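You operate a simulated robot arm through the tools that you are given. There is no shell and no other tool.

The job below is to be done with a simulated robot arm. You get a single attempt, and the scene is never put back.

JOB
Scrub the lime stain off the drainer and swill it down with the blue jug.
Fine: orange brush first; all the jug's water runs off into the sink; brush and jug go back. Set down upright: orange brush, blue jug. What is to be rubbed or washed off counts as gone when no trace of it is left.

It is judged by the outcome, as a careful person would: the job done as asked, and still so three seconds after it is handed in. It fails if anything else is knocked over, pushed out of place, dropped, spilled or broken.

ROBOT AND FRAMES
A 7-joint arm with a two-finger parallel gripper, fixed in place. Base frame: the origin is on the floor under the middle of its stand, x ahead of it, y to its left, z up; the work surface is at about z = 0.9. Readings come in m, rad, newtons and seconds.
It reaches about 1.479 m from its shoulder. Its first joint turns from -2.897 to 2.897 rad. Payload 4.4 kg.
The tool frame sits at the grasp point between the pads (the TCP): z along the fingers, y along the line on which they close. The tips reach 0.023 m beyond it. Largest opening 0.094 m; finger width 0.038, thickness 0.01; the body of the gripper, 0.054 by 0.096 m, starts 0.039 m behind the TCP.
Orientation is told as [roll, pitch, yaw] about the base's x, y, z axes, in that order, counted from this pose: with the fingers straight down and closing along the base's y, the tool's x points along the base's -x, its y along +y and its z along -z.

CONTROLS
- The arm moves only by the tool step_arm. Its argument "motion" is one flat list of numbers, 7 for each row, row after row: the shift along the base's x, y, z in m, then the turn, a rotation vector about the base's x, y, z in rad, then the closure, from 0 (fully open) to 1 (shut). In form: [x, y, z, rx, ry, rz, fingers, x, y, z, rx, ry, rz, fingers, ...]. A call has 1 to 20 rows; each row is the pose to reach, as a shift and turn from the pose commanded when the call began. Each row takes 0.2 s and may step no farther than 0.05 m and 0.15 rad from the row before; otherwise, or with a gripper value out of range, the whole call is refused. A pose out of reach is approached as far as the arm can. The call stops where the force on the tool passes 40 N (or 10 N more than at its start, if that is more) or the arm is blocked; 0.2 s more then pass. Each finger travels about 0.072 m/s and halts on what it meets, pressing with about 43 N; the grip force reading is that of the motor and also rises with nothing between the fingers. The clock runs only during rows and for 0.2 s after the last one: add rows that repeat a pose to give the fingers time. The reply holds the time, the measured pose of the TCP, the force on the tool along the base axes, the opening and the grip force, in the units named above and with some noise, with the torque about the TCP (base axes, N m) and any sound that the robot's microphone picked up.
- Cameras (640 x 400 px; columns grow to the right, rows downward): "scene" is fixed at [0.0498, 0.5003, 1.7285]; the picture's right is [-0.49, -0.87, 0.00], its down [-0.55, 0.31, -0.78] and it looks along [0.68, -0.38, -0.63] (base axes); focal length 324 px, centre (320, 200). "wrist" rides on the gripper at [0.086, 0.016, -0.074] in the tool frame; the picture's right is [-0.18, 0.98, 0.00], its down [-0.58, -0.11, -0.81] and it looks along [-0.79, -0.15, 0.59] (tool axes); focal length 243 px, centre (320, 200). There is no depth. A picture from a camera that has moved, and an enlarged one, comes with that camera's place and axes in the base frame and with its lens.
- capture(camera): a new picture of that camera. The clock stands still meanwhile.
- enlarge(camera, box): a new picture of the part [left, top, right, bottom] of that camera's present view, enlarged. The clock stands still meanwhile.
- job_done(): hands the job in; it is judged then, once.

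Places have to be worked out from the pictures, the camera data and where the tool is seen. Open the gripper and draw the arm clear of the work before you hand the job in, unless the task says otherwise.

The tools are called after "Emit:" as a command line: name --argument value ..., lists and objects as JSON in quotes. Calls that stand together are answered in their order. step_arm: Moves the arm, as the interface text tells. Its arguments: {"type":"object","properties":{"motion":{"type":"array","items":{"type":"number"}}},"required":["motion"]} The other tools are called the same way: capture (camera) takes a picture; enlarge (camera, box) takes an enlarged picture of a part of a camera's view; job_done () hands the job in.

At the start:

```text
time_s: 0.0
tcp_pos: [0.7402, 0.1098, 1.2483]
tool_rot: [0.0, 0.001, 0.0]
wrist_force: [-0.4, -0.2, -0.2]
moment: [0.03, 0.0, 0.01]
opening: 0.094
grasp_force: 0.1
```

scene: 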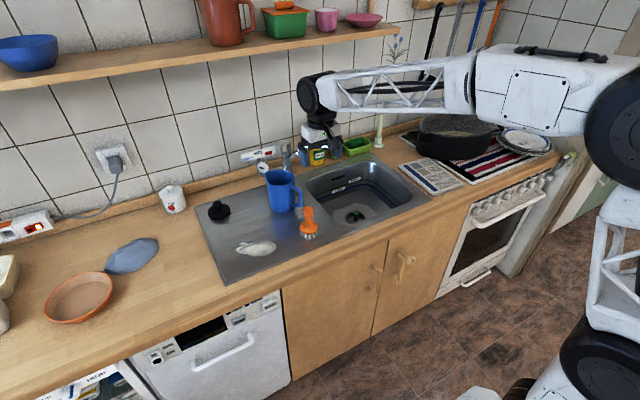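
wrist: 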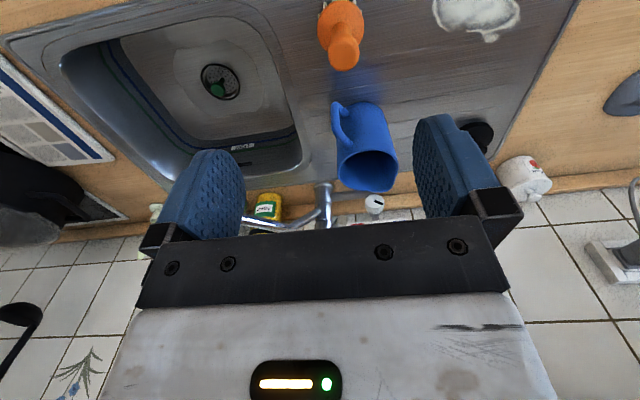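

I begin by looking closer at the drainer, brush, jug and stain from both cameras.

Emit:
enlarge --camera "scene" --box '[190, 130, 430, 290]'

Emit:
enlarge --camera "wrist" --box '[280, 0, 600, 200]'

```text
2.50 times, centred on (310, 210) of scene
camera zoom: at [0.0498, 0.5003, 1.7285], right [-0.49, -0.87, 0.0], down [-0.55, 0.31, -0.78], along [0.68, -0.38, -0.63], focal length 811 px, centre (345, 175)
```

zoom: 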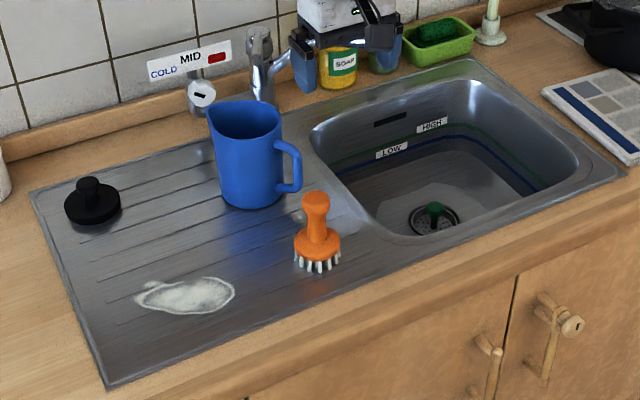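

```text
2.00 times, centred on (440, 100) of wrist
camera zoom: at [0.6538, 0.1271, 1.3227], right [0.18, 0.98, 0.0], down [0.58, -0.11, 0.81], along [0.79, -0.15, -0.59], focal length 485 px, centre (80, 400)
```

zoom: 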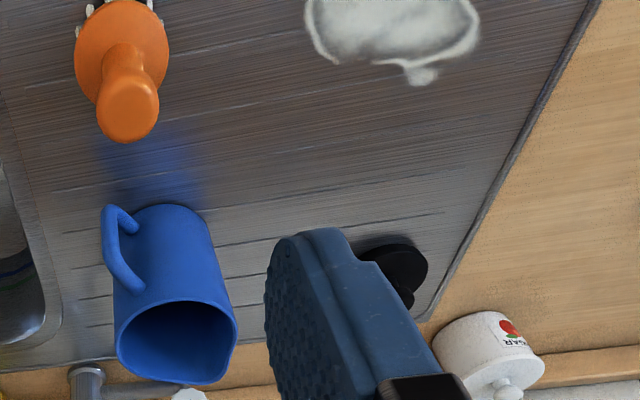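

Projecting from both cameras puts the brush at about (0.795, 0.13) with its top near z 1.01. The stain spans about x 0.79–0.855, y 0.255–0.38, and the jug is near (0.96, 0.15) with its handle facing the robot. I'll come down a little over the brush and check this up close.

Emit:
step_arm --motion '[0.02, 0.007, -0.035, 0, 0, 0, 0, 0.04, 0.014, -0.07, 0, 0, 0, 0, 0.05, 0.02, -0.1, 0, 0, 0, 0, 0.05, 0.02, -0.1, 0, 0, 0, 0]'

Emit:
capture --camera "wrist"

Emit:
capture --camera "scene"

```text
time_s: 1.0
tcp_pos: [0.7918, 0.1304, 1.1465]
tool_rot: [-0.001, 0.0, 0.001]
wrist_force: [-1.0, -0.5, -0.3]
moment: [-0.01, 0.01, 0.01]
opening: 0.0941
grasp_force: 0.1
```

```text
taken
camera wrist: at [0.7044, 0.147, 1.2209], right [0.18, 0.98, 0.0], down [0.58, -0.11, 0.81], along [0.79, -0.15, -0.59], focal length 243 px, centre (320, 200)
```

wrist: 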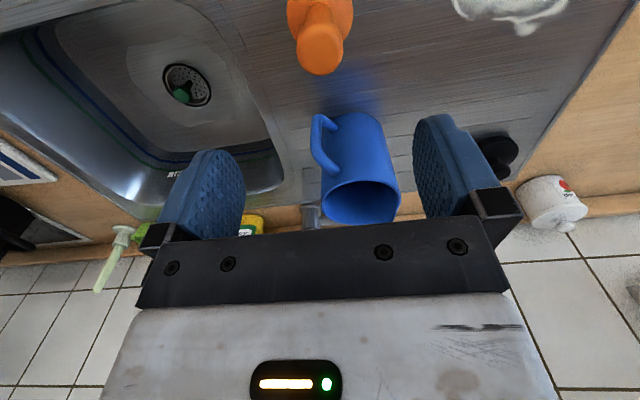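

```text
taken
```

scene: 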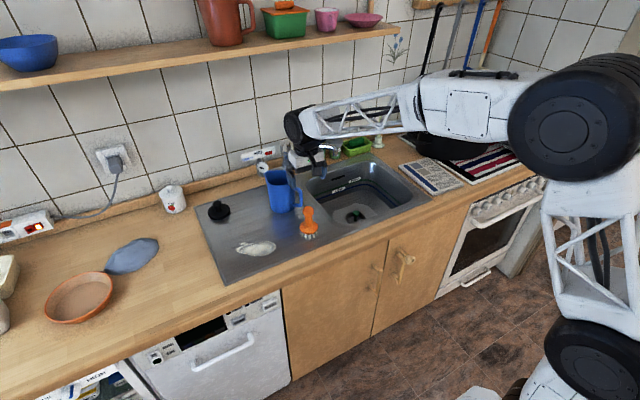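

The new view puts the brush knob at about (0.793, 0.130), almost directly under the TCP. I'll look at the jug's handle, spout and contents enlarged.

Emit:
enlarge --camera "wrist" --box '[260, 0, 480, 240]'

Emit:
enlarge --camera "scene" --box '[240, 150, 340, 250]'

```text
1.67 times, centred on (370, 120) of wrist
camera zoom: at [0.7044, 0.147, 1.2209], right [0.18, 0.98, 0.0], down [0.58, -0.11, 0.81], along [0.79, -0.15, -0.59], focal length 404 px, centre (237, 333)
```

zoom: 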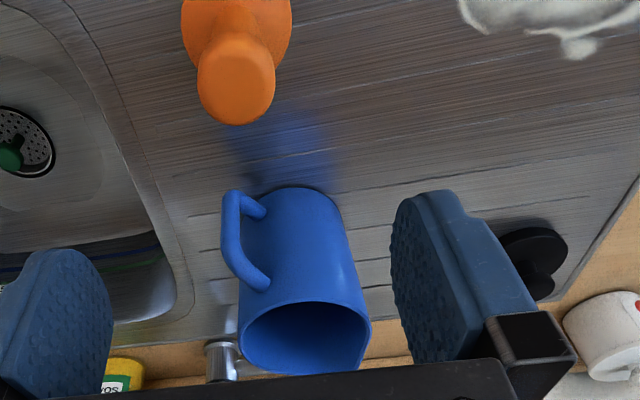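

```text
4.00 times, centred on (290, 200) of scene
camera zoom: at [0.0498, 0.5003, 1.7285], right [-0.49, -0.87, 0.0], down [-0.55, 0.31, -0.78], along [0.68, -0.38, -0.63], focal length 1297 px, centre (440, 200)
```

zoom: 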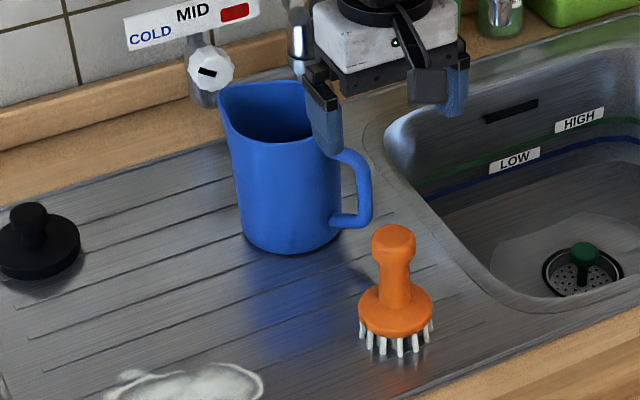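

The handle bar triangulates to (0.906, 0.103), z 0.94–1.017, and the jug axis is near (0.98, 0.149). I'll descend straight over the brush knob with the fingers open, stopping with the TCP at about z 0.985.

Emit:
step_arm --motion '[0.002, 0, -0.04, 0, 0, 0, 0, 0.002, 0, -0.08, 0, 0, 0, 0, 0.002, 0, -0.12, 0, 0, 0, 0, 0.002, 0, -0.145, 0, 0, 0, 0, 0.002, 0, -0.162, 0, 0, 0, 0, 0.002, 0, -0.162, 0, 0, 0, 0]'

Emit:
capture --camera "wrist"

Emit:
enlarge --camera "scene" --box '[240, 150, 380, 250]'

```text
time_s: 2.4
tcp_pos: [0.7933, 0.131, 0.9847]
tool_rot: [-0.001, -0.001, 0.001]
wrist_force: [-0.3, -0.3, 0.1]
moment: [-0.01, -0.01, 0.0]
opening: 0.0941
grasp_force: 0.1
```

```text
taken
camera wrist: at [0.7065, 0.1476, 1.0593], right [0.18, 0.98, 0.0], down [0.58, -0.11, 0.81], along [0.79, -0.15, -0.59], focal length 243 px, centre (320, 200)
```

wrist: 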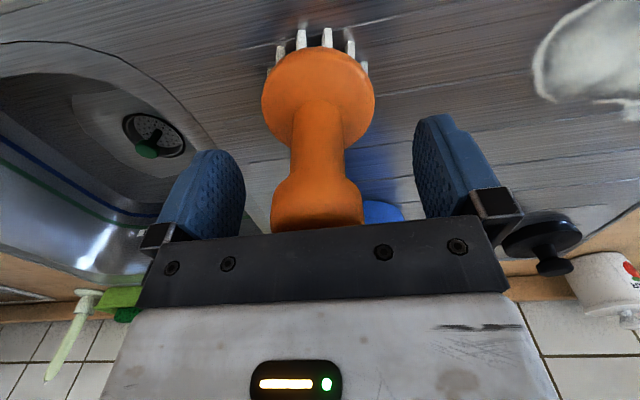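

```text
4.00 times, centred on (310, 200) of scene
camera zoom: at [0.0498, 0.5003, 1.7285], right [-0.49, -0.87, 0.0], down [-0.55, 0.31, -0.78], along [0.68, -0.38, -0.63], focal length 1297 px, centre (360, 200)
```

zoom: 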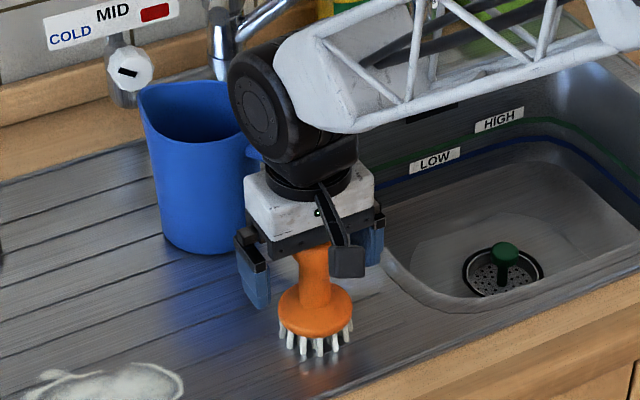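

The brush sits centred between the fingers, with the neck and knob at pad height. I'll close the grip now.

Emit:
step_arm --motion '[0, 0, 0, 0, 0, 0, 1, 0, 0, 0, 0, 0, 0, 1, 0, 0, 0, 0, 0, 0, 1, 0, 0, 0, 0, 0, 0, 1, 0, 0, 0, 0, 0, 0, 1]'

Emit:
capture --camera "wrist"

```text
time_s: 3.6
tcp_pos: [0.794, 0.1304, 0.9841]
tool_rot: [0.001, 0.0, -0.001]
wrist_force: [-0.2, -0.3, -0.2]
moment: [-0.01, -0.02, -0.01]
opening: 0.0365
grasp_force: 43.1
```

```text
taken
camera wrist: at [0.7065, 0.1476, 1.0596], right [0.18, 0.98, 0.0], down [0.58, -0.11, 0.81], along [0.79, -0.15, -0.59], focal length 243 px, centre (320, 200)
```

wrist: 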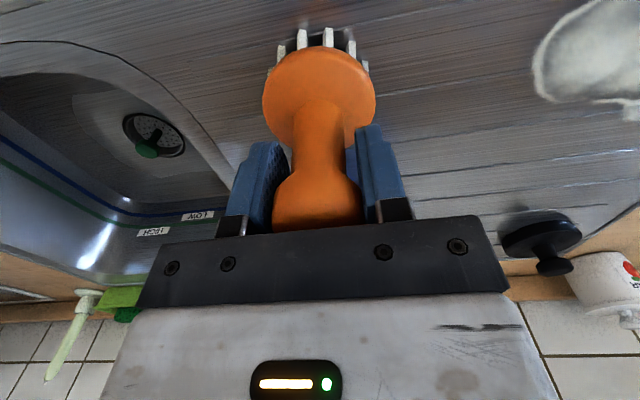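

The grip is firm at 0.0365 m opening. I'll lift the brush 5 cm and carry it over the middle of the stain.

Emit:
step_arm --motion '[0, 0, 0.025, 0, 0, 0, 1, 0, 0, 0.05, 0, 0, 0, 1, 0.008, 0.045, 0.05, 0, 0, 0, 1, 0.016, 0.09, 0.05, 0, 0, 0, 1, 0.024, 0.135, 0.05, 0, 0, 0, 1, 0.03, 0.17, 0.05, 0, 0, 0, 1, 0.03, 0.19, 0.05, 0, 0, 0, 1, 0.03, 0.19, 0.05, 0, 0, 0, 1]'

Emit:
capture --camera "wrist"

Emit:
enlarge --camera "scene" --box '[190, 150, 350, 290]'

```text
time_s: 5.4
tcp_pos: [0.8222, 0.3224, 1.0364]
tool_rot: [0.0, 0.0, 0.001]
wrist_force: [-1.2, 0.0, -1.5]
moment: [-0.02, -0.02, 0.05]
opening: 0.0368
grasp_force: 43.3
```

```text
taken
camera wrist: at [0.7353, 0.3397, 1.1101], right [0.18, 0.98, 0.0], down [0.58, -0.11, 0.81], along [0.79, -0.15, -0.59], focal length 243 px, centre (320, 200)
```

wrist: 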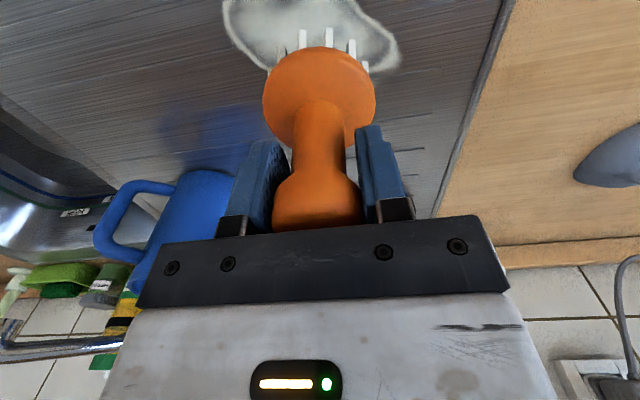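

```text
2.86 times, centred on (270, 220) of scene
camera zoom: at [0.0498, 0.5003, 1.7285], right [-0.49, -0.87, 0.0], down [-0.55, 0.31, -0.78], along [0.68, -0.38, -0.63], focal length 927 px, centre (463, 143)
```

zoom: 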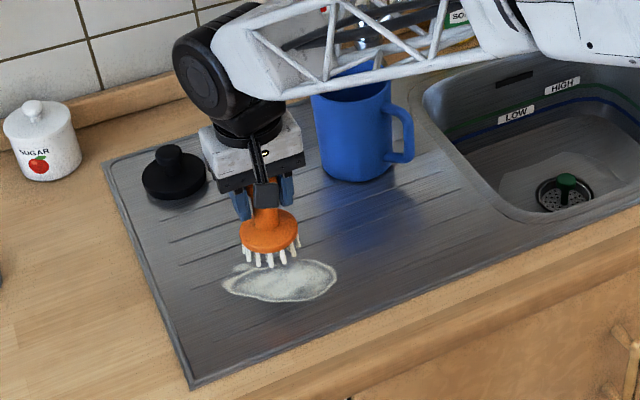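

From both views the stain covers about x 0.77–0.87 and y 0.255–0.39. I'll lower the brush in small steps to feel for contact.

Emit:
step_arm --motion '[0, 0, -0.02, 0, 0, 0, 1, 0, 0, -0.035, 0, 0, 0, 1, 0, 0, -0.042, 0, 0, 0, 1, 0, 0, -0.046, 0, 0, 0, 1, 0, 0, -0.046, 0, 0, 0, 1]'

```text
time_s: 6.6
tcp_pos: [0.8235, 0.3208, 0.9892]
tool_rot: [0.002, 0.0, 0.0]
wrist_force: [0.1, -0.8, -0.9]
moment: [0.0, -0.01, 0.0]
opening: 0.0367
grasp_force: 42.7
```

Emit:
step_arm --motion '[0, 0, -0.002, 0, 0, 0, 1, 0, 0, -0.004, 0, 0, 0, 1, 0, 0, -0.006, 0, 0, 0, 1, 0, 0, -0.006, 0, 0, 0, 1]'

```text
time_s: 7.6
tcp_pos: [0.8247, 0.3194, 0.9843]
tool_rot: [0.001, -0.003, 0.0]
wrist_force: [-2.0, -2.4, 14.1]
moment: [-0.27, 0.36, 0.03]
opening: 0.0365
grasp_force: 42.3
```

Contact is made: about 14 N of pressure with the bristles on the stain. I'll start scrubbing with a stroke along y through the middle of the stain and watch the force.

Emit:
step_arm --motion '[0, 0.025, 0, 0, 0, 0, 1, 0, 0.05, 0, 0, 0, 0, 1, 0, 0.07, 0, 0, 0, 0, 1, 0, 0.045, 0, 0, 0, 0, 1, 0, 0.02, 0, 0, 0, 0, 1, 0, -0.005, 0, 0, 0, 0, 1, 0, -0.03, 0, 0, 0, 0, 1, 0, -0.055, 0, 0, 0, 0, 1, 0, -0.07, 0, 0, 0, 0, 1]'

Emit:
enlarge --camera "scene" --box '[190, 150, 350, 290]'

Emit:
capture --camera "wrist"

```text
time_s: 9.6
tcp_pos: [0.8242, 0.2517, 0.9832]
tool_rot: [0.001, -0.001, 0.001]
wrist_force: [2.1, 10.9, 33.8]
moment: [0.43, -0.08, -0.01]
opening: 0.0369
grasp_force: 43.0
```

```text
2.86 times, centred on (270, 220) of scene
camera zoom: at [0.0498, 0.5003, 1.7285], right [-0.49, -0.87, 0.0], down [-0.55, 0.31, -0.78], along [0.68, -0.38, -0.63], focal length 927 px, centre (463, 143)
```

zoom: 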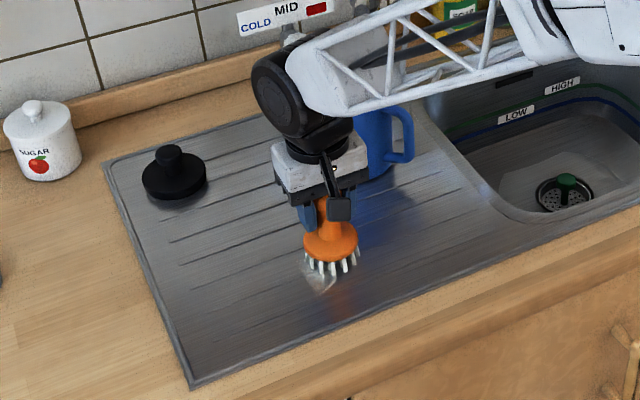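

```text
taken
camera wrist: at [0.7355, 0.2677, 1.0586], right [0.18, 0.98, 0.0], down [0.58, -0.11, 0.81], along [0.79, -0.15, -0.59], focal length 243 px, centre (320, 200)
```

wrist: 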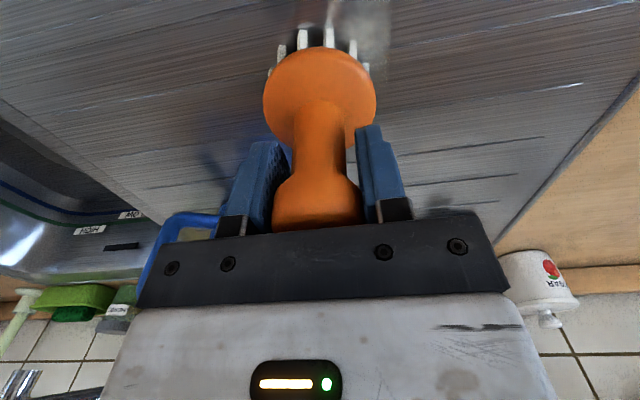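

One stroke took off most of the stain. A patch remains at about (0.78, 0.28), and the force has risen to 34 N. I'll ease off by 2.5 mm and stroke along the near edge at x ≈ 0.79.

Emit:
step_arm --motion '[0, 0, 0.0025, 0, 0, 0, 1, -0.015, 0, 0.0025, 0, 0, 0, 1, -0.03, 0, 0.0025, 0, 0, 0, 1, -0.035, 0.025, 0.0025, 0, 0, 0, 1, -0.035, 0.05, 0.0025, 0, 0, 0, 1, -0.035, 0.075, 0.0025, 0, 0, 0, 1, -0.035, 0.1, 0.0025, 0, 0, 0, 1, -0.03, 0.125, 0.0025, 0, 0, 0, 1, -0.03, 0.14, 0.0025, 0, 0, 0, 1]'

Emit:
enlarge --camera "scene" --box '[210, 200, 310, 280]'

```text
time_s: 11.6
tcp_pos: [0.7946, 0.3899, 0.986]
tool_rot: [-0.001, 0.001, 0.0]
wrist_force: [-0.2, 0.2, -0.6]
moment: [-0.01, 0.01, -0.02]
opening: 0.0369
grasp_force: 42.8
```

```text
5.00 times, centred on (260, 240) of scene
camera zoom: at [0.0498, 0.5003, 1.7285], right [-0.49, -0.87, 0.0], down [-0.55, 0.31, -0.78], along [0.68, -0.38, -0.63], focal length 1622 px, centre (620, 0)
```

zoom: 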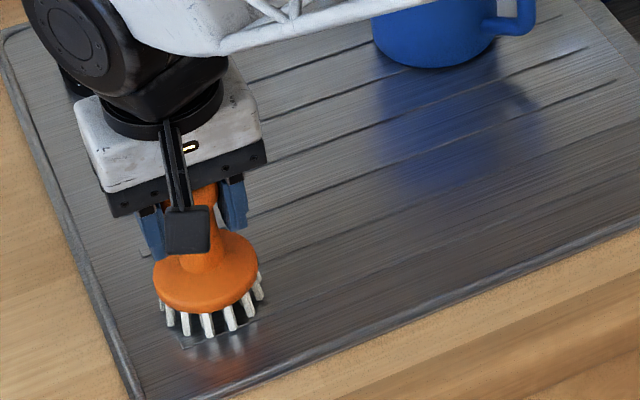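

The middle now looks bare, but the brush hides part of the stain and it was off the surface at the end of that stroke. I'll lift and move it aside for a clear look.

Emit:
step_arm --motion '[0, 0, 0.03, 0, 0, 0, 1, 0, -0.04, 0.05, 0, 0, 0, 1, 0, -0.09, 0.05, 0, 0, 0, 1, 0, -0.14, 0.05, 0, 0, 0, 1, 0, -0.18, 0.05, 0, 0, 0, 1, 0, -0.21, 0.05, 0, 0, 0, 1]'

Emit:
enlarge --camera "scene" --box '[200, 200, 310, 280]'

Emit:
capture --camera "wrist"

```text
time_s: 13.0
tcp_pos: [0.7917, 0.1803, 1.0378]
tool_rot: [0.0, -0.001, 0.001]
wrist_force: [-0.1, 0.0, -1.1]
moment: [0.0, 0.01, -0.01]
opening: 0.0369
grasp_force: 42.8
```

```text
5.00 times, centred on (255, 240) of scene
camera zoom: at [0.0498, 0.5003, 1.7285], right [-0.49, -0.87, 0.0], down [-0.55, 0.31, -0.78], along [0.68, -0.38, -0.63], focal length 1622 px, centre (645, 0)
```

zoom: 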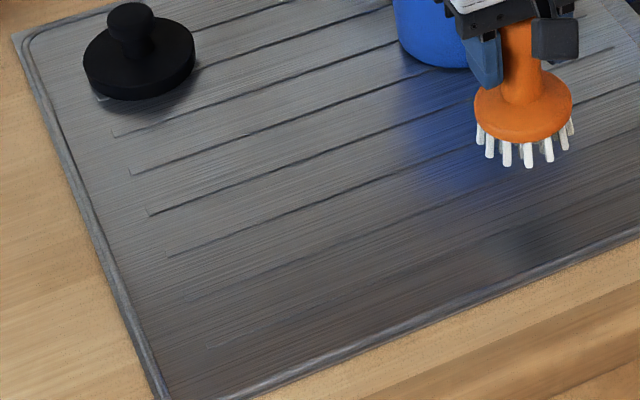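

```text
taken
camera wrist: at [0.7044, 0.1966, 1.1123], right [0.18, 0.98, 0.0], down [0.58, -0.11, 0.81], along [0.79, -0.15, -0.59], focal length 243 px, centre (320, 200)
```

wrist: 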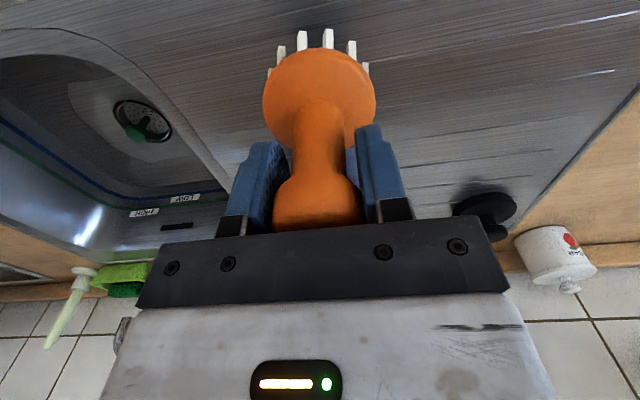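

The drainer looks clean from here. I'll zoom in further on the stain's former outline to check for faint traces.

Emit:
enlarge --camera "scene" --box '[222, 225, 292, 265]'

```text
9.14 times, centred on (257, 245) of scene
camera zoom: at [0.0498, 0.5003, 1.7285], right [-0.49, -0.87, 0.0], down [-0.55, 0.31, -0.78], along [0.68, -0.38, -0.63], focal length 2965 px, centre (896, -211)
```

zoom: 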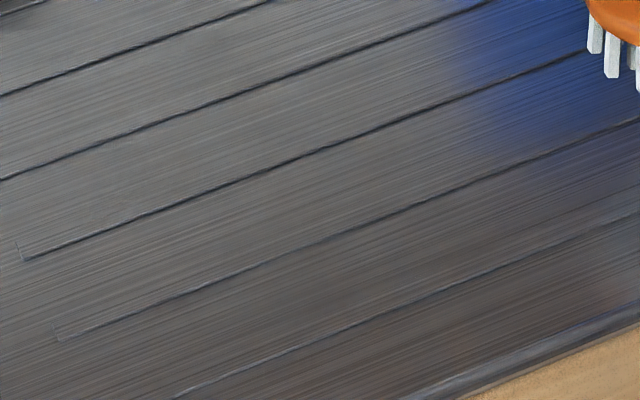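

No trace is visible. To be thorough, I'll make one more light pass covering the far edge, middle and near edge.

Emit:
step_arm --motion '[0.03, 0.04, 0, 0, 0, 0, 1, 0.055, 0.075, 0, 0, 0, 0, 1, 0.055, 0.075, -0.03, 0, 0, 0, 1, 0.055, 0.075, -0.048, 0, 0, 0, 1, 0.055, 0.075, -0.0515, 0, 0, 0, 1, 0.055, 0.1, -0.0515, 0, 0, 0, 1, 0.055, 0.125, -0.052, 0, 0, 0, 1, 0.055, 0.15, -0.052, 0, 0, 0, 1, 0.055, 0.175, -0.0525, 0, 0, 0, 1, 0.055, 0.2, -0.0525, 0, 0, 0, 1, 0.04, 0.21, -0.0525, 0, 0, 0, 1, 0.03, 0.2, -0.0525, 0, 0, 0, 1, 0.03, 0.175, -0.0525, 0, 0, 0, 1, 0.03, 0.15, -0.052, 0, 0, 0, 1, 0.03, 0.125, -0.052, 0, 0, 0, 1, 0.03, 0.1, -0.052, 0, 0, 0, 1, 0.03, 0.075, -0.0515, 0, 0, 0, 1, 0.015, 0.075, -0.0515, 0, 0, 0, 1]'

```text
time_s: 16.8
tcp_pos: [0.8086, 0.2547, 0.9839]
tool_rot: [-0.001, 0.0, 0.0]
wrist_force: [3.3, -0.4, 8.5]
moment: [-0.02, -0.19, 0.01]
opening: 0.037
grasp_force: 43.2
```

That pass ran smoothly at about 8 N. I'll finish with the near edge and then lift, leaving the brush held up and out of the way of the camera.

Emit:
step_arm --motion '[-0.015, 0, 0, 0, 0, 0, 1, -0.025, 0.025, -0.0003, 0, 0, 0, 1, -0.025, 0.05, -0.0005, 0, 0, 0, 1, -0.025, 0.075, -0.0005, 0, 0, 0, 1, -0.025, 0.1, -0.001, 0, 0, 0, 1, -0.02, 0.125, -0.001, 0, 0, 0, 1, -0.02, 0.1, -0.001, 0, 0, 0, 1, -0.02, 0.075, -0.0005, 0, 0, 0, 1, -0.02, 0.05, -0.0005, 0, 0, 0, 1, -0.02, 0.025, 0, 0, 0, 0, 1, -0.015, 0, 0, 0, 0, 0, 1, -0.015, 0, 0.03, 0, 0, 0, 1, -0.015, -0.04, 0.05, 0, 0, 0, 1, -0.015, -0.08, 0.05, 0, 0, 0, 1, -0.015, -0.125, 0.05, 0, 0, 0, 1, -0.015, -0.125, 0.05, 0, 0, 0, 1]'

Emit:
enlarge --camera "scene" --box '[200, 200, 310, 280]'

Emit:
enlarge --camera "scene" --box '[222, 225, 292, 265]'

Emit:
capture --camera "wrist"

```text
time_s: 20.2
tcp_pos: [0.792, 0.1299, 1.0369]
tool_rot: [0.0, 0.001, 0.001]
wrist_force: [0.4, -0.3, -1.3]
moment: [-0.01, -0.02, 0.01]
opening: 0.0368
grasp_force: 43.2
```

```text
5.00 times, centred on (255, 240) of scene
camera zoom: at [0.0498, 0.5003, 1.7285], right [-0.49, -0.87, 0.0], down [-0.55, 0.31, -0.78], along [0.68, -0.38, -0.63], focal length 1622 px, centre (645, 0)
```

zoom: 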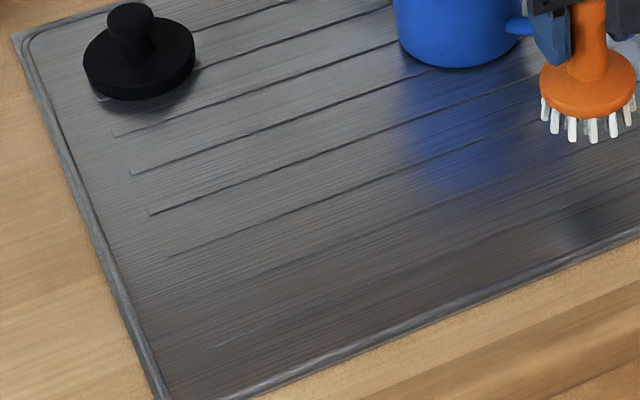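

```text
9.14 times, centred on (257, 245) of scene
camera zoom: at [0.0498, 0.5003, 1.7285], right [-0.49, -0.87, 0.0], down [-0.55, 0.31, -0.78], along [0.68, -0.38, -0.63], focal length 2965 px, centre (896, -211)
```

zoom: 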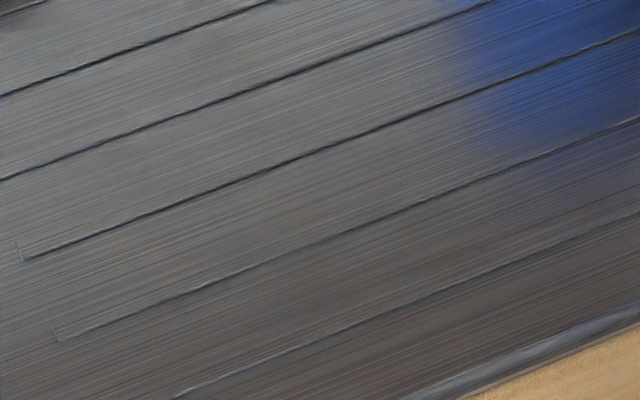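

```text
taken
camera wrist: at [0.705, 0.1474, 1.1109], right [0.18, 0.98, 0.0], down [0.58, -0.11, 0.81], along [0.79, -0.15, -0.59], focal length 243 px, centre (320, 200)
```

wrist: 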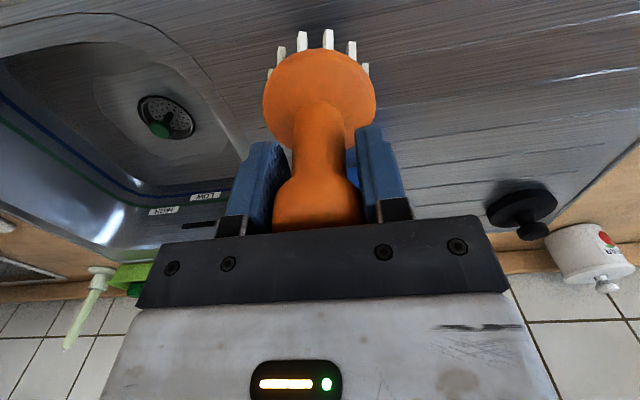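

The drainer is clean, and the brush is directly over its original spot, held straight. I'll lower it until it touches down.

Emit:
step_arm --motion '[0, 0, -0.02, 0, 0, 0, 1, 0, 0, -0.036, 0, 0, 0, 1, 0, 0, -0.044, 0, 0, 0, 1, 0, 0, -0.047, 0, 0, 0, 1, 0, 0, -0.047, 0, 0, 0, 1]'

Emit:
enlarge --camera "scene" --box '[270, 190, 350, 250]'

```text
time_s: 21.4
tcp_pos: [0.7944, 0.1293, 0.9883]
tool_rot: [0.0, 0.001, -0.001]
wrist_force: [-1.1, 0.0, -1.1]
moment: [-0.01, -0.04, 0.02]
opening: 0.0368
grasp_force: 43.4
```

```text
6.67 times, centred on (310, 220) of scene
camera zoom: at [0.0498, 0.5003, 1.7285], right [-0.49, -0.87, 0.0], down [-0.55, 0.31, -0.78], along [0.68, -0.38, -0.63], focal length 2162 px, centre (387, 67)
```

zoom: 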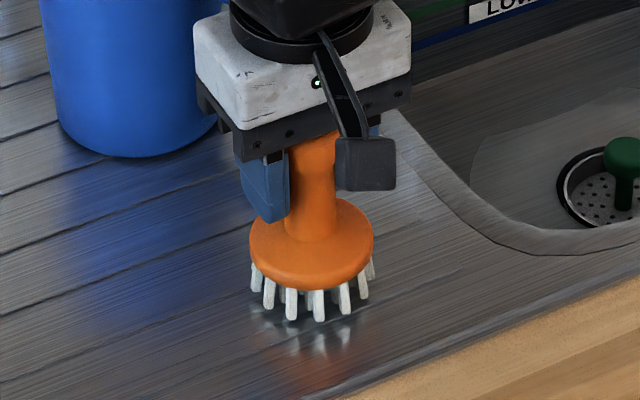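

The brush is 2–3 mm above the drainer with no contact force yet. I'll go down the last bit until the force shows touchdown.

Emit:
step_arm --motion '[0, 0, -0.001, 0, 0, 0, 1, 0, 0, -0.002, 0, 0, 0, 1, 0, 0, -0.0025, 0, 0, 0, 1, 0, 0, -0.0025, 0, 0, 0, 1]'

```text
time_s: 22.4
tcp_pos: [0.7938, 0.1303, 0.9861]
tool_rot: [-0.001, 0.001, 0.0]
wrist_force: [0.5, 0.2, -0.2]
moment: [0.0, 0.04, 0.03]
opening: 0.0369
grasp_force: 42.6
```

The reading is -0.2 N, down from -1.1 N, so the brush is just starting to bear on the drainer. I'll go 1 mm further and then open the fingers.

Emit:
step_arm --motion '[0, 0, -0.0005, 0, 0, 0, 1, 0, 0, -0.001, 0, 0, 0, 1, 0, 0, -0.001, 0, 0, 0, 1, 0, 0, -0.001, 0, 0, 0, 0.85, 0, 0, -0.001, 0, 0, 0, 0.6, 0, 0, -0.001, 0, 0, 0, 0.3, 0, 0, -0.001, 0, 0, 0, 0, 0, 0, -0.001, 0, 0, 0, 0, 0, 0, -0.001, 0, 0, 0, 0]'

Emit:
capture --camera "wrist"

```text
time_s: 24.4
tcp_pos: [0.7934, 0.1302, 0.9849]
tool_rot: [0.0, 0.0, 0.002]
wrist_force: [0.6, 0.4, -0.3]
moment: [0.02, 0.0, -0.01]
opening: 0.0939
grasp_force: 0.1
```

```text
taken
camera wrist: at [0.7062, 0.1473, 1.0592], right [0.18, 0.98, 0.0], down [0.58, -0.11, 0.81], along [0.79, -0.15, -0.59], focal length 243 px, centre (320, 200)
```

wrist: 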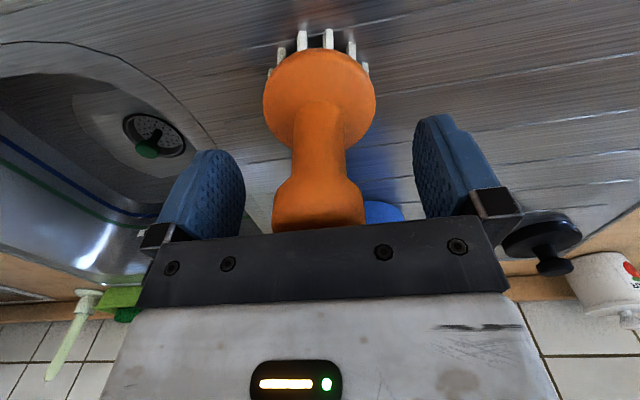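

The brush is standing on its own at its original spot. I'll rise straight up clear of it, then move over the jug to look inside it and at its handle.

Emit:
step_arm --motion '[0, 0, 0.04, 0, 0, 0, 0, 0, 0, 0.09, 0, 0, 0, 0, 0, 0, 0.14, 0, 0, 0, 0, 0, 0, 0.19, 0, 0, 0, 0, 0.02, 0, 0.23, 0, 0, 0, 0, 0.05, 0, 0.265, 0, 0, 0, 0, 0.09, 0, 0.265, 0, 0, 0, 0, 0.12, 0, 0.265, 0, 0, 0, 0, 0.12, 0, 0.265, 0, 0, 0, 0]'

Emit:
capture --camera "wrist"

Emit:
enlarge --camera "scene" --box '[240, 150, 340, 250]'

```text
time_s: 26.4
tcp_pos: [0.9131, 0.1268, 1.2497]
tool_rot: [0.0, 0.0, -0.002]
wrist_force: [-0.3, 0.0, 0.1]
moment: [0.01, 0.02, 0.03]
opening: 0.0942
grasp_force: 0.0
```

```text
taken
camera wrist: at [0.826, 0.1447, 1.3251], right [0.18, 0.98, 0.0], down [0.58, -0.11, 0.81], along [0.79, -0.15, -0.59], focal length 243 px, centre (320, 200)
```

wrist: 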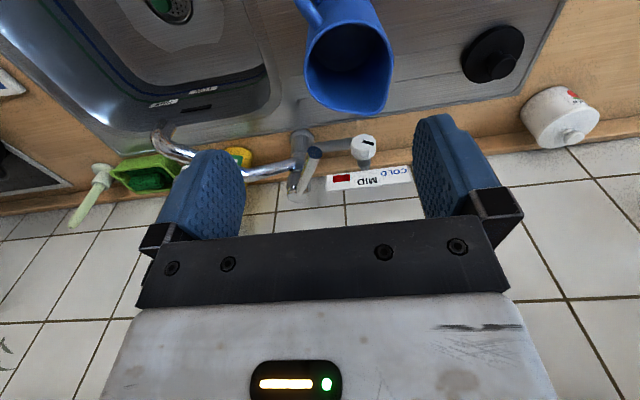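

```text
4.00 times, centred on (290, 200) of scene
camera zoom: at [0.0498, 0.5003, 1.7285], right [-0.49, -0.87, 0.0], down [-0.55, 0.31, -0.78], along [0.68, -0.38, -0.63], focal length 1297 px, centre (440, 200)
```

zoom: 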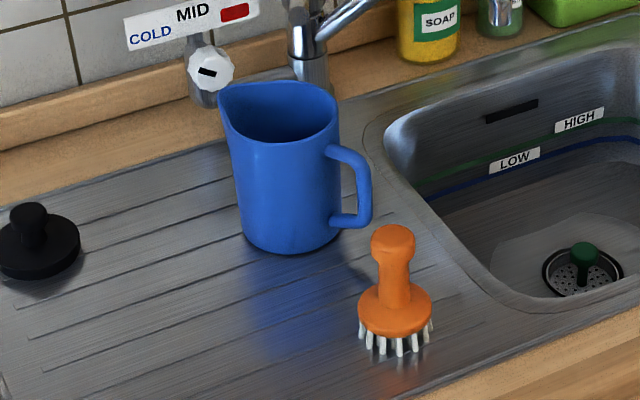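

The brush is upright in its place and the spout points to about +x+y. I'll enlarge the view into the jug.

Emit:
enlarge --camera "wrist" --box '[280, 0, 420, 120]'

Emit:
enlarge --camera "scene" --box '[255, 160, 305, 215]'

```text
3.33 times, centred on (350, 60) of wrist
camera zoom: at [0.826, 0.1447, 1.3251], right [0.18, 0.98, 0.0], down [0.58, -0.11, 0.81], along [0.79, -0.15, -0.59], focal length 809 px, centre (220, 667)
```

zoom: 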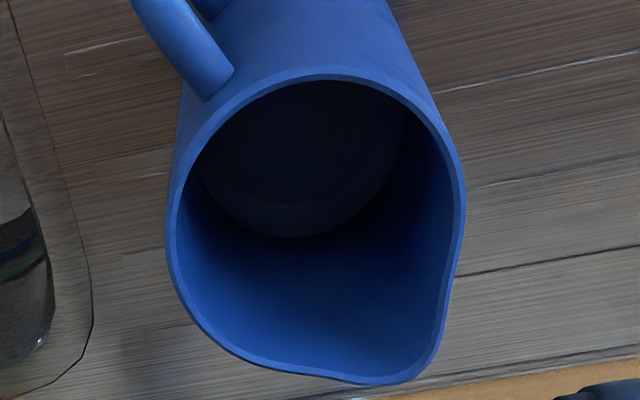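

```text
7.27 times, centred on (280, 188) of scene
camera zoom: at [0.0498, 0.5003, 1.7285], right [-0.49, -0.87, 0.0], down [-0.55, 0.31, -0.78], along [0.68, -0.38, -0.63], focal length 2358 px, centre (611, 291)
```

zoom: 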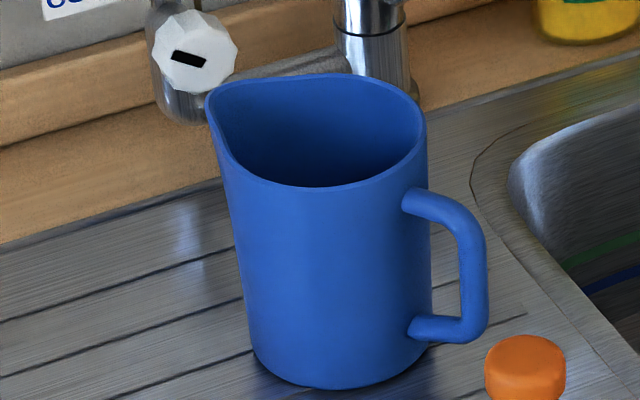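

Inside the jug there is a darker disc low down, probably shallow water. The handle bar is near (0.89–0.905, 0.105) in a vertical plane at about 34° azimuth. I'll back off above the sink edge and yaw the hand 34° so that it faces the handle.

Emit:
step_arm --motion '[-0.025, -0.02, 0, 0, 0, 0.148, 0.4, -0.05, -0.04, 0, 0, 0, 0.296, 0.4, -0.075, -0.06, 0, 0, 0, 0.444, 0.4, -0.1, -0.08, 0, 0, 0, 0.593, 0.4, -0.12, -0.09, -0.02, 0, 0, 0.593, 0.4, -0.12, -0.09, -0.02, 0, 0, 0.593, 0.4]'

Emit:
capture --camera "wrist"

```text
time_s: 27.8
tcp_pos: [0.7908, 0.0387, 1.2301]
tool_rot: [0.0, -0.001, 0.594]
wrist_force: [0.3, 0.1, 0.5]
moment: [-0.04, 0.01, -0.03]
opening: 0.0561
grasp_force: 0.0
```

```text
taken
camera wrist: at [0.7104, 0.0048, 1.3045], right [-0.4, 0.92, 0.0], down [0.54, 0.23, 0.81], along [0.74, 0.32, -0.59], focal length 243 px, centre (320, 200)
```

wrist: 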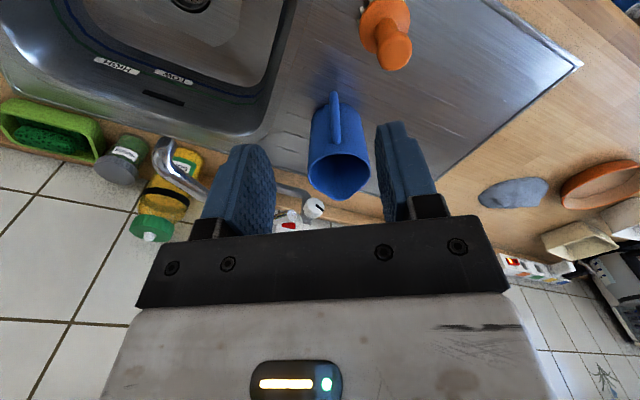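

The handle now points almost straight at the camera. I'll enlarge to measure its direction.

Emit:
enlarge --camera "wrist" --box '[280, 60, 400, 210]'

```text
2.67 times, centred on (340, 135) of wrist
camera zoom: at [0.7104, 0.0048, 1.3045], right [-0.4, 0.92, 0.0], down [0.54, 0.23, 0.81], along [0.74, 0.32, -0.59], focal length 647 px, centre (267, 373)
```

zoom: 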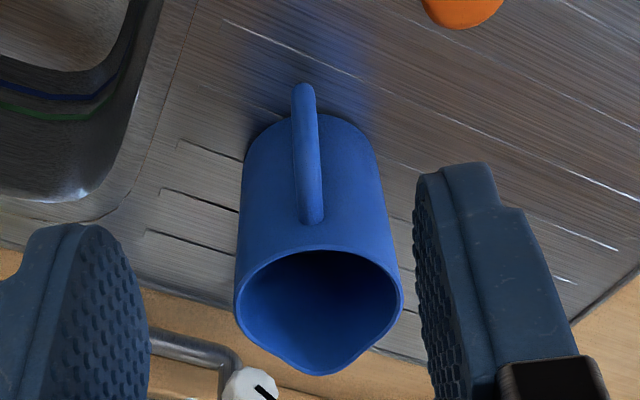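

The handle, jug axis and spout line up in one vertical plane at about 29.4° azimuth. That fixes the bar at (0.8915, 0.107), z 0.958–1.029, the jug centre at (0.966, 0.149) and the rim at z ≈ 1.05. I'll trim the yaw to 31° first, then pitch the hand.

Emit:
step_arm --motion '[-0.01, -0.005, 0, 0, 0, -0.052, 0.4, -0.02, -0.01, 0, 0, 0, -0.052, 0.4]'

Emit:
step_arm --motion '[0, 0, 0, 0.0719, -0.1197, 0, 0.4, 0, 0, 0, 0.1439, -0.2393, 0, 0.4, 0, 0, 0, 0.2158, -0.359, 0, 0.4, 0, 0, 0, 0.2877, -0.4787, 0, 0.4, 0, 0, 0, 0.3597, -0.5983, 0, 0.4, 0, 0, 0, 0.4316, -0.718, 0, 0.4, 0, 0, 0, 0.4316, -0.718, 0, 0.4]'

Emit:
capture --camera "wrist"

Emit:
capture --camera "scene"

```text
time_s: 28.4
tcp_pos: [0.7725, 0.0297, 1.2309]
tool_rot: [0.0, -0.002, 0.541]
wrist_force: [-1.1, -0.3, 0.2]
moment: [-0.01, 0.0, 0.01]
opening: 0.0563
grasp_force: 0.0
```

```text
time_s: 30.0
tcp_pos: [0.7736, 0.0312, 1.2293]
tool_rot: [0.0, -0.839, 0.541]
wrist_force: [-0.4, -0.4, -0.7]
moment: [-0.01, 0.0, 0.02]
opening: 0.0564
grasp_force: 0.0
```

```text
taken
camera wrist: at [0.667, -0.0134, 1.2152], right [-0.4, 0.91, 0.14], down [-0.13, -0.2, 0.97], along [0.91, 0.37, 0.19], focal length 243 px, centre (320, 200)
```

wrist: 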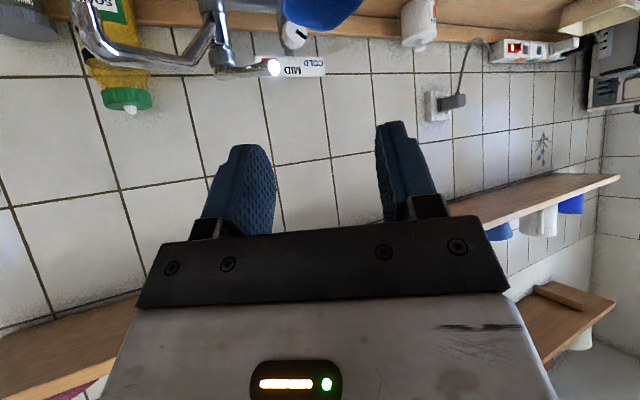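

```text
taken
```

scene: 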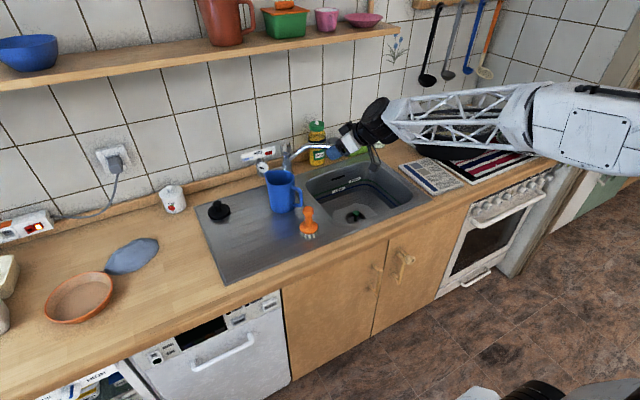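

The hand is pitched to 42° below horizontal and facing the handle plane. I'll move to the pre-grasp point about 10 cm back from the handle, up along the finger line.

Emit:
step_arm --motion '[0.014, 0.01, -0.038, 0, 0, 0, 0.4, 0.028, 0.02, -0.076, 0, 0, 0, 0.4, 0.042, 0.03, -0.114, 0, 0, 0, 0.4, 0.055, 0.0385, -0.151, 0, 0, 0, 0.4, 0.055, 0.0385, -0.151, 0, 0, 0, 0.4]'

Emit:
capture --camera "wrist"

Emit:
enlarge --camera "scene" --box '[250, 110, 410, 250]'

```text
time_s: 31.2
tcp_pos: [0.8304, 0.0677, 1.0776]
tool_rot: [0.001, -0.836, 0.541]
wrist_force: [0.1, -0.3, 0.5]
moment: [-0.01, 0.01, 0.0]
opening: 0.0561
grasp_force: 0.0
```

```text
taken
camera wrist: at [0.7232, 0.0241, 1.0636], right [-0.4, 0.91, 0.14], down [-0.12, -0.2, 0.97], along [0.91, 0.37, 0.19], focal length 243 px, centre (320, 200)
```

wrist: 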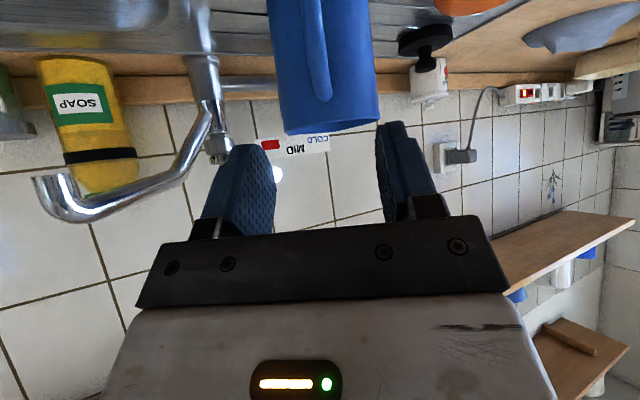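

```text
2.86 times, centred on (330, 180) of scene
camera zoom: at [0.0498, 0.5003, 1.7285], right [-0.49, -0.87, 0.0], down [-0.55, 0.31, -0.78], along [0.68, -0.38, -0.63], focal length 927 px, centre (291, 257)
```

zoom: 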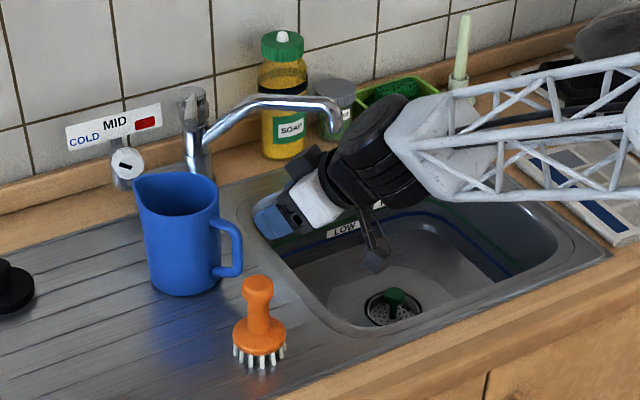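

The predicted position of the handle top in the wrist view, (324, 98), matches where it appears, about (322, 95), so the estimate is good. I'll advance 60% of the way along the finger direction and check again.

Emit:
step_arm --motion '[0.0125, 0.0077, -0.0133, 0, 0, 0, 0.4, 0.025, 0.0154, -0.0266, 0, 0, 0, 0.4, 0.0375, 0.0231, -0.04, 0, 0, 0, 0.4, 0.0375, 0.0231, -0.04, 0, 0, 0, 0.4]'

Emit:
capture --camera "wrist"

Emit:
enlarge --camera "scene" --box '[250, 140, 350, 240]'

```text
time_s: 32.2
tcp_pos: [0.8668, 0.0922, 1.0403]
tool_rot: [0.0, -0.838, 0.542]
wrist_force: [0.4, 0.3, -0.6]
moment: [0.02, -0.01, 0.02]
opening: 0.0568
grasp_force: 0.1
```

```text
taken
camera wrist: at [0.7602, 0.0481, 1.0254], right [-0.4, 0.91, 0.14], down [-0.12, -0.2, 0.97], along [0.91, 0.37, 0.19], focal length 243 px, centre (320, 200)
```

wrist: 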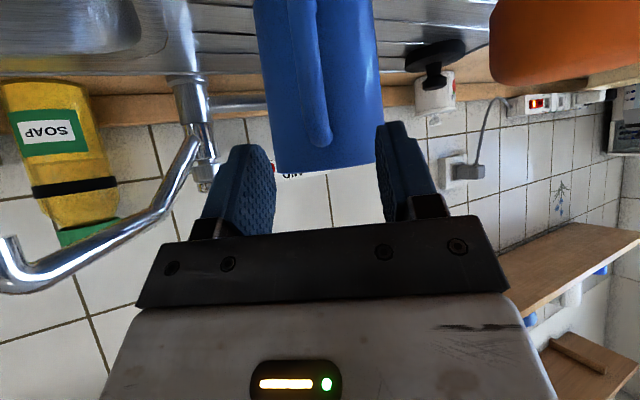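

```text
4.00 times, centred on (300, 190) of scene
camera zoom: at [0.0498, 0.5003, 1.7285], right [-0.49, -0.87, 0.0], down [-0.55, 0.31, -0.78], along [0.68, -0.38, -0.63], focal length 1297 px, centre (400, 240)
```

zoom: 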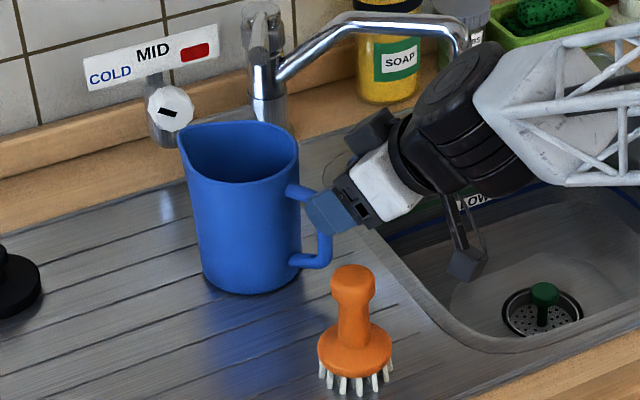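

The handle sits centred between the finger pads and the hand is clear of the brush. I'll advance the last 4 cm along the finger line.

Emit:
step_arm --motion '[0.0085, 0.0052, -0.009, 0, 0, 0, 0.4, 0.017, 0.0103, -0.018, 0, 0, 0, 0.4, 0.025, 0.0153, -0.027, 0, 0, 0, 0.4, 0.025, 0.0153, -0.027, 0, 0, 0, 0.4]'

Emit:
capture --camera "wrist"

Emit:
enlarge --camera "scene" --box '[250, 150, 330, 230]'

```text
time_s: 33.2
tcp_pos: [0.8905, 0.1077, 1.0115]
tool_rot: [0.0, -0.838, 0.542]
wrist_force: [-0.4, 0.0, 0.0]
moment: [0.0, -0.02, 0.04]
opening: 0.0565
grasp_force: 0.1
```

```text
taken
camera wrist: at [0.785, 0.0634, 0.997], right [-0.4, 0.91, 0.14], down [-0.12, -0.2, 0.97], along [0.91, 0.37, 0.19], focal length 243 px, centre (320, 200)
```

wrist: 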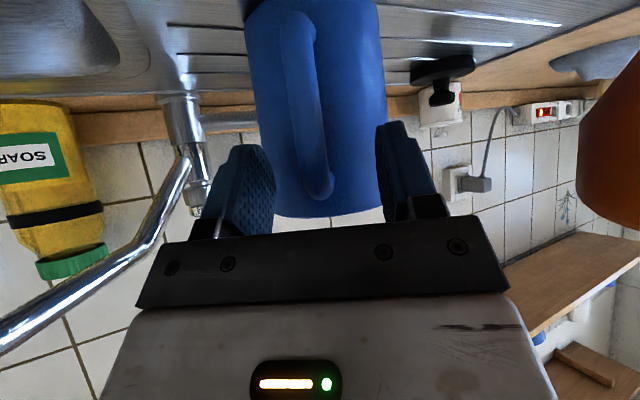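

```text
5.00 times, centred on (290, 190) of scene
camera zoom: at [0.0498, 0.5003, 1.7285], right [-0.49, -0.87, 0.0], down [-0.55, 0.31, -0.78], along [0.68, -0.38, -0.63], focal length 1622 px, centre (470, 250)
```

zoom: 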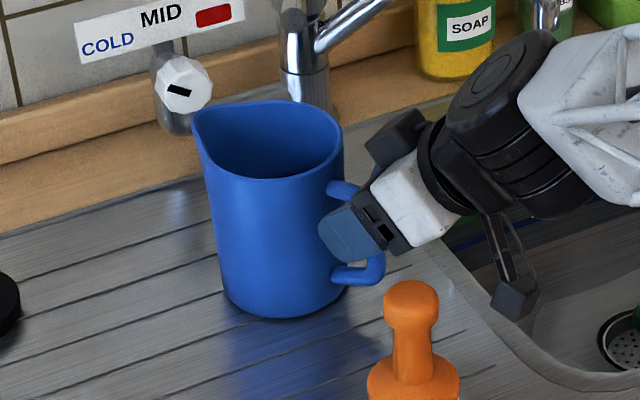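

The fingers straddle the handle bar just below its top arm, centred to within about 1.5 mm. I'll nudge by that amount and close on the handle.

Emit:
step_arm --motion '[0.0008, -0.0013, 0, 0, 0, 0, 0.5, 0.0008, -0.0013, 0, 0, 0, 0, 0.7, 0.0008, -0.0013, 0, 0, 0, 0, 1, 0.0008, -0.0013, 0, 0, 0, 0, 1, 0.0008, -0.0013, 0, 0, 0, 0, 1, 0.0008, -0.0013, 0, 0, 0, 0, 1]'

Emit:
capture --camera "wrist"

Emit:
enlarge --camera "scene" --box '[250, 150, 330, 230]'

```text
time_s: 34.6
tcp_pos: [0.8925, 0.1069, 1.0109]
tool_rot: [0.0, -0.839, 0.542]
wrist_force: [0.2, 0.6, -0.6]
moment: [-0.06, 0.09, -0.02]
opening: 0.0143
grasp_force: 43.3
```

```text
taken
camera wrist: at [0.7856, 0.0619, 0.9971], right [-0.4, 0.91, 0.14], down [-0.12, -0.2, 0.97], along [0.91, 0.37, 0.19], focal length 243 px, centre (320, 200)
```

wrist: 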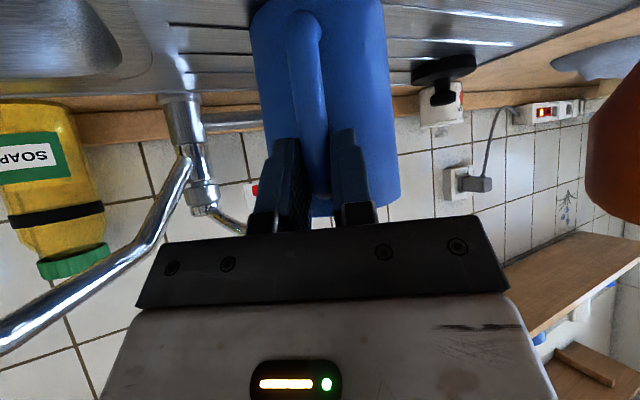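

```text
5.00 times, centred on (290, 190) of scene
camera zoom: at [0.0498, 0.5003, 1.7285], right [-0.49, -0.87, 0.0], down [-0.55, 0.31, -0.78], along [0.68, -0.38, -0.63], focal length 1622 px, centre (470, 250)
```

zoom: 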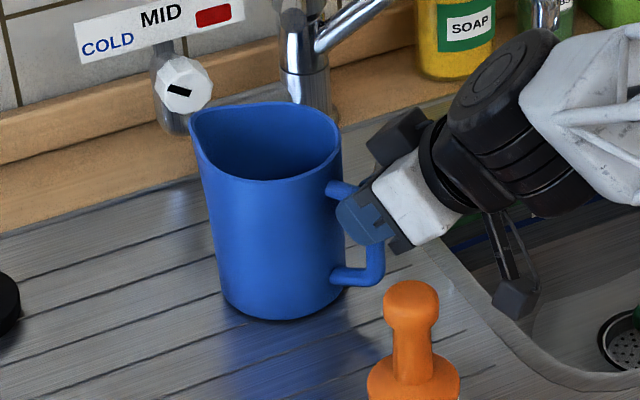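

The handle is gripped at 0.0143 m opening and 43 N. I'll lift slowly by 2 cm and check the weight and whether the jug stays level.

Emit:
step_arm --motion '[0, 0, 0.004, 0, 0, 0, 1, 0, 0, 0.01, 0, 0, 0, 1, 0, 0, 0.02, 0, 0, 0, 1, 0, 0, 0.02, 0, 0, 0, 1]'

Emit:
enlarge --camera "scene" --box '[250, 150, 330, 230]'

Emit:
capture --camera "wrist"

```text
time_s: 35.6
tcp_pos: [0.8919, 0.1069, 1.0318]
tool_rot: [0.0, -0.838, 0.542]
wrist_force: [0.4, -0.7, -3.4]
moment: [-0.17, 0.28, 0.0]
opening: 0.0142
grasp_force: 43.1
```

```text
5.00 times, centred on (290, 190) of scene
camera zoom: at [0.0498, 0.5003, 1.7285], right [-0.49, -0.87, 0.0], down [-0.55, 0.31, -0.78], along [0.68, -0.38, -0.63], focal length 1622 px, centre (470, 250)
```

zoom: 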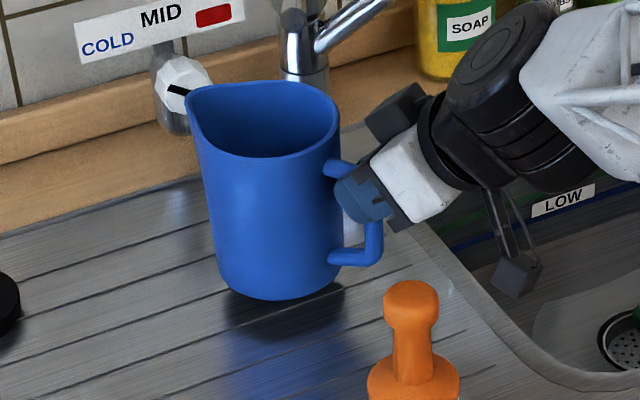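

```text
taken
camera wrist: at [0.7854, 0.0625, 1.0171], right [-0.4, 0.91, 0.14], down [-0.12, -0.2, 0.97], along [0.91, 0.37, 0.19], focal length 243 px, centre (320, 200)
```

wrist: 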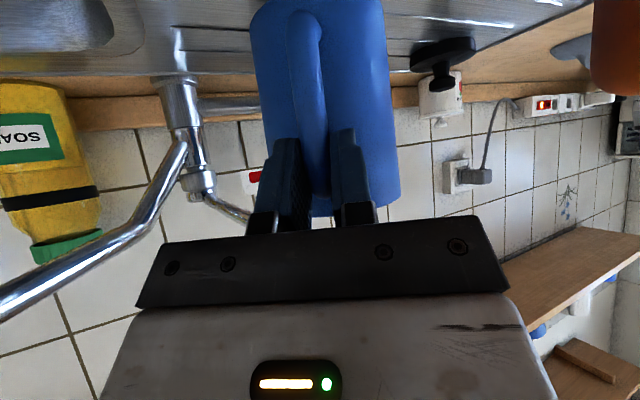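

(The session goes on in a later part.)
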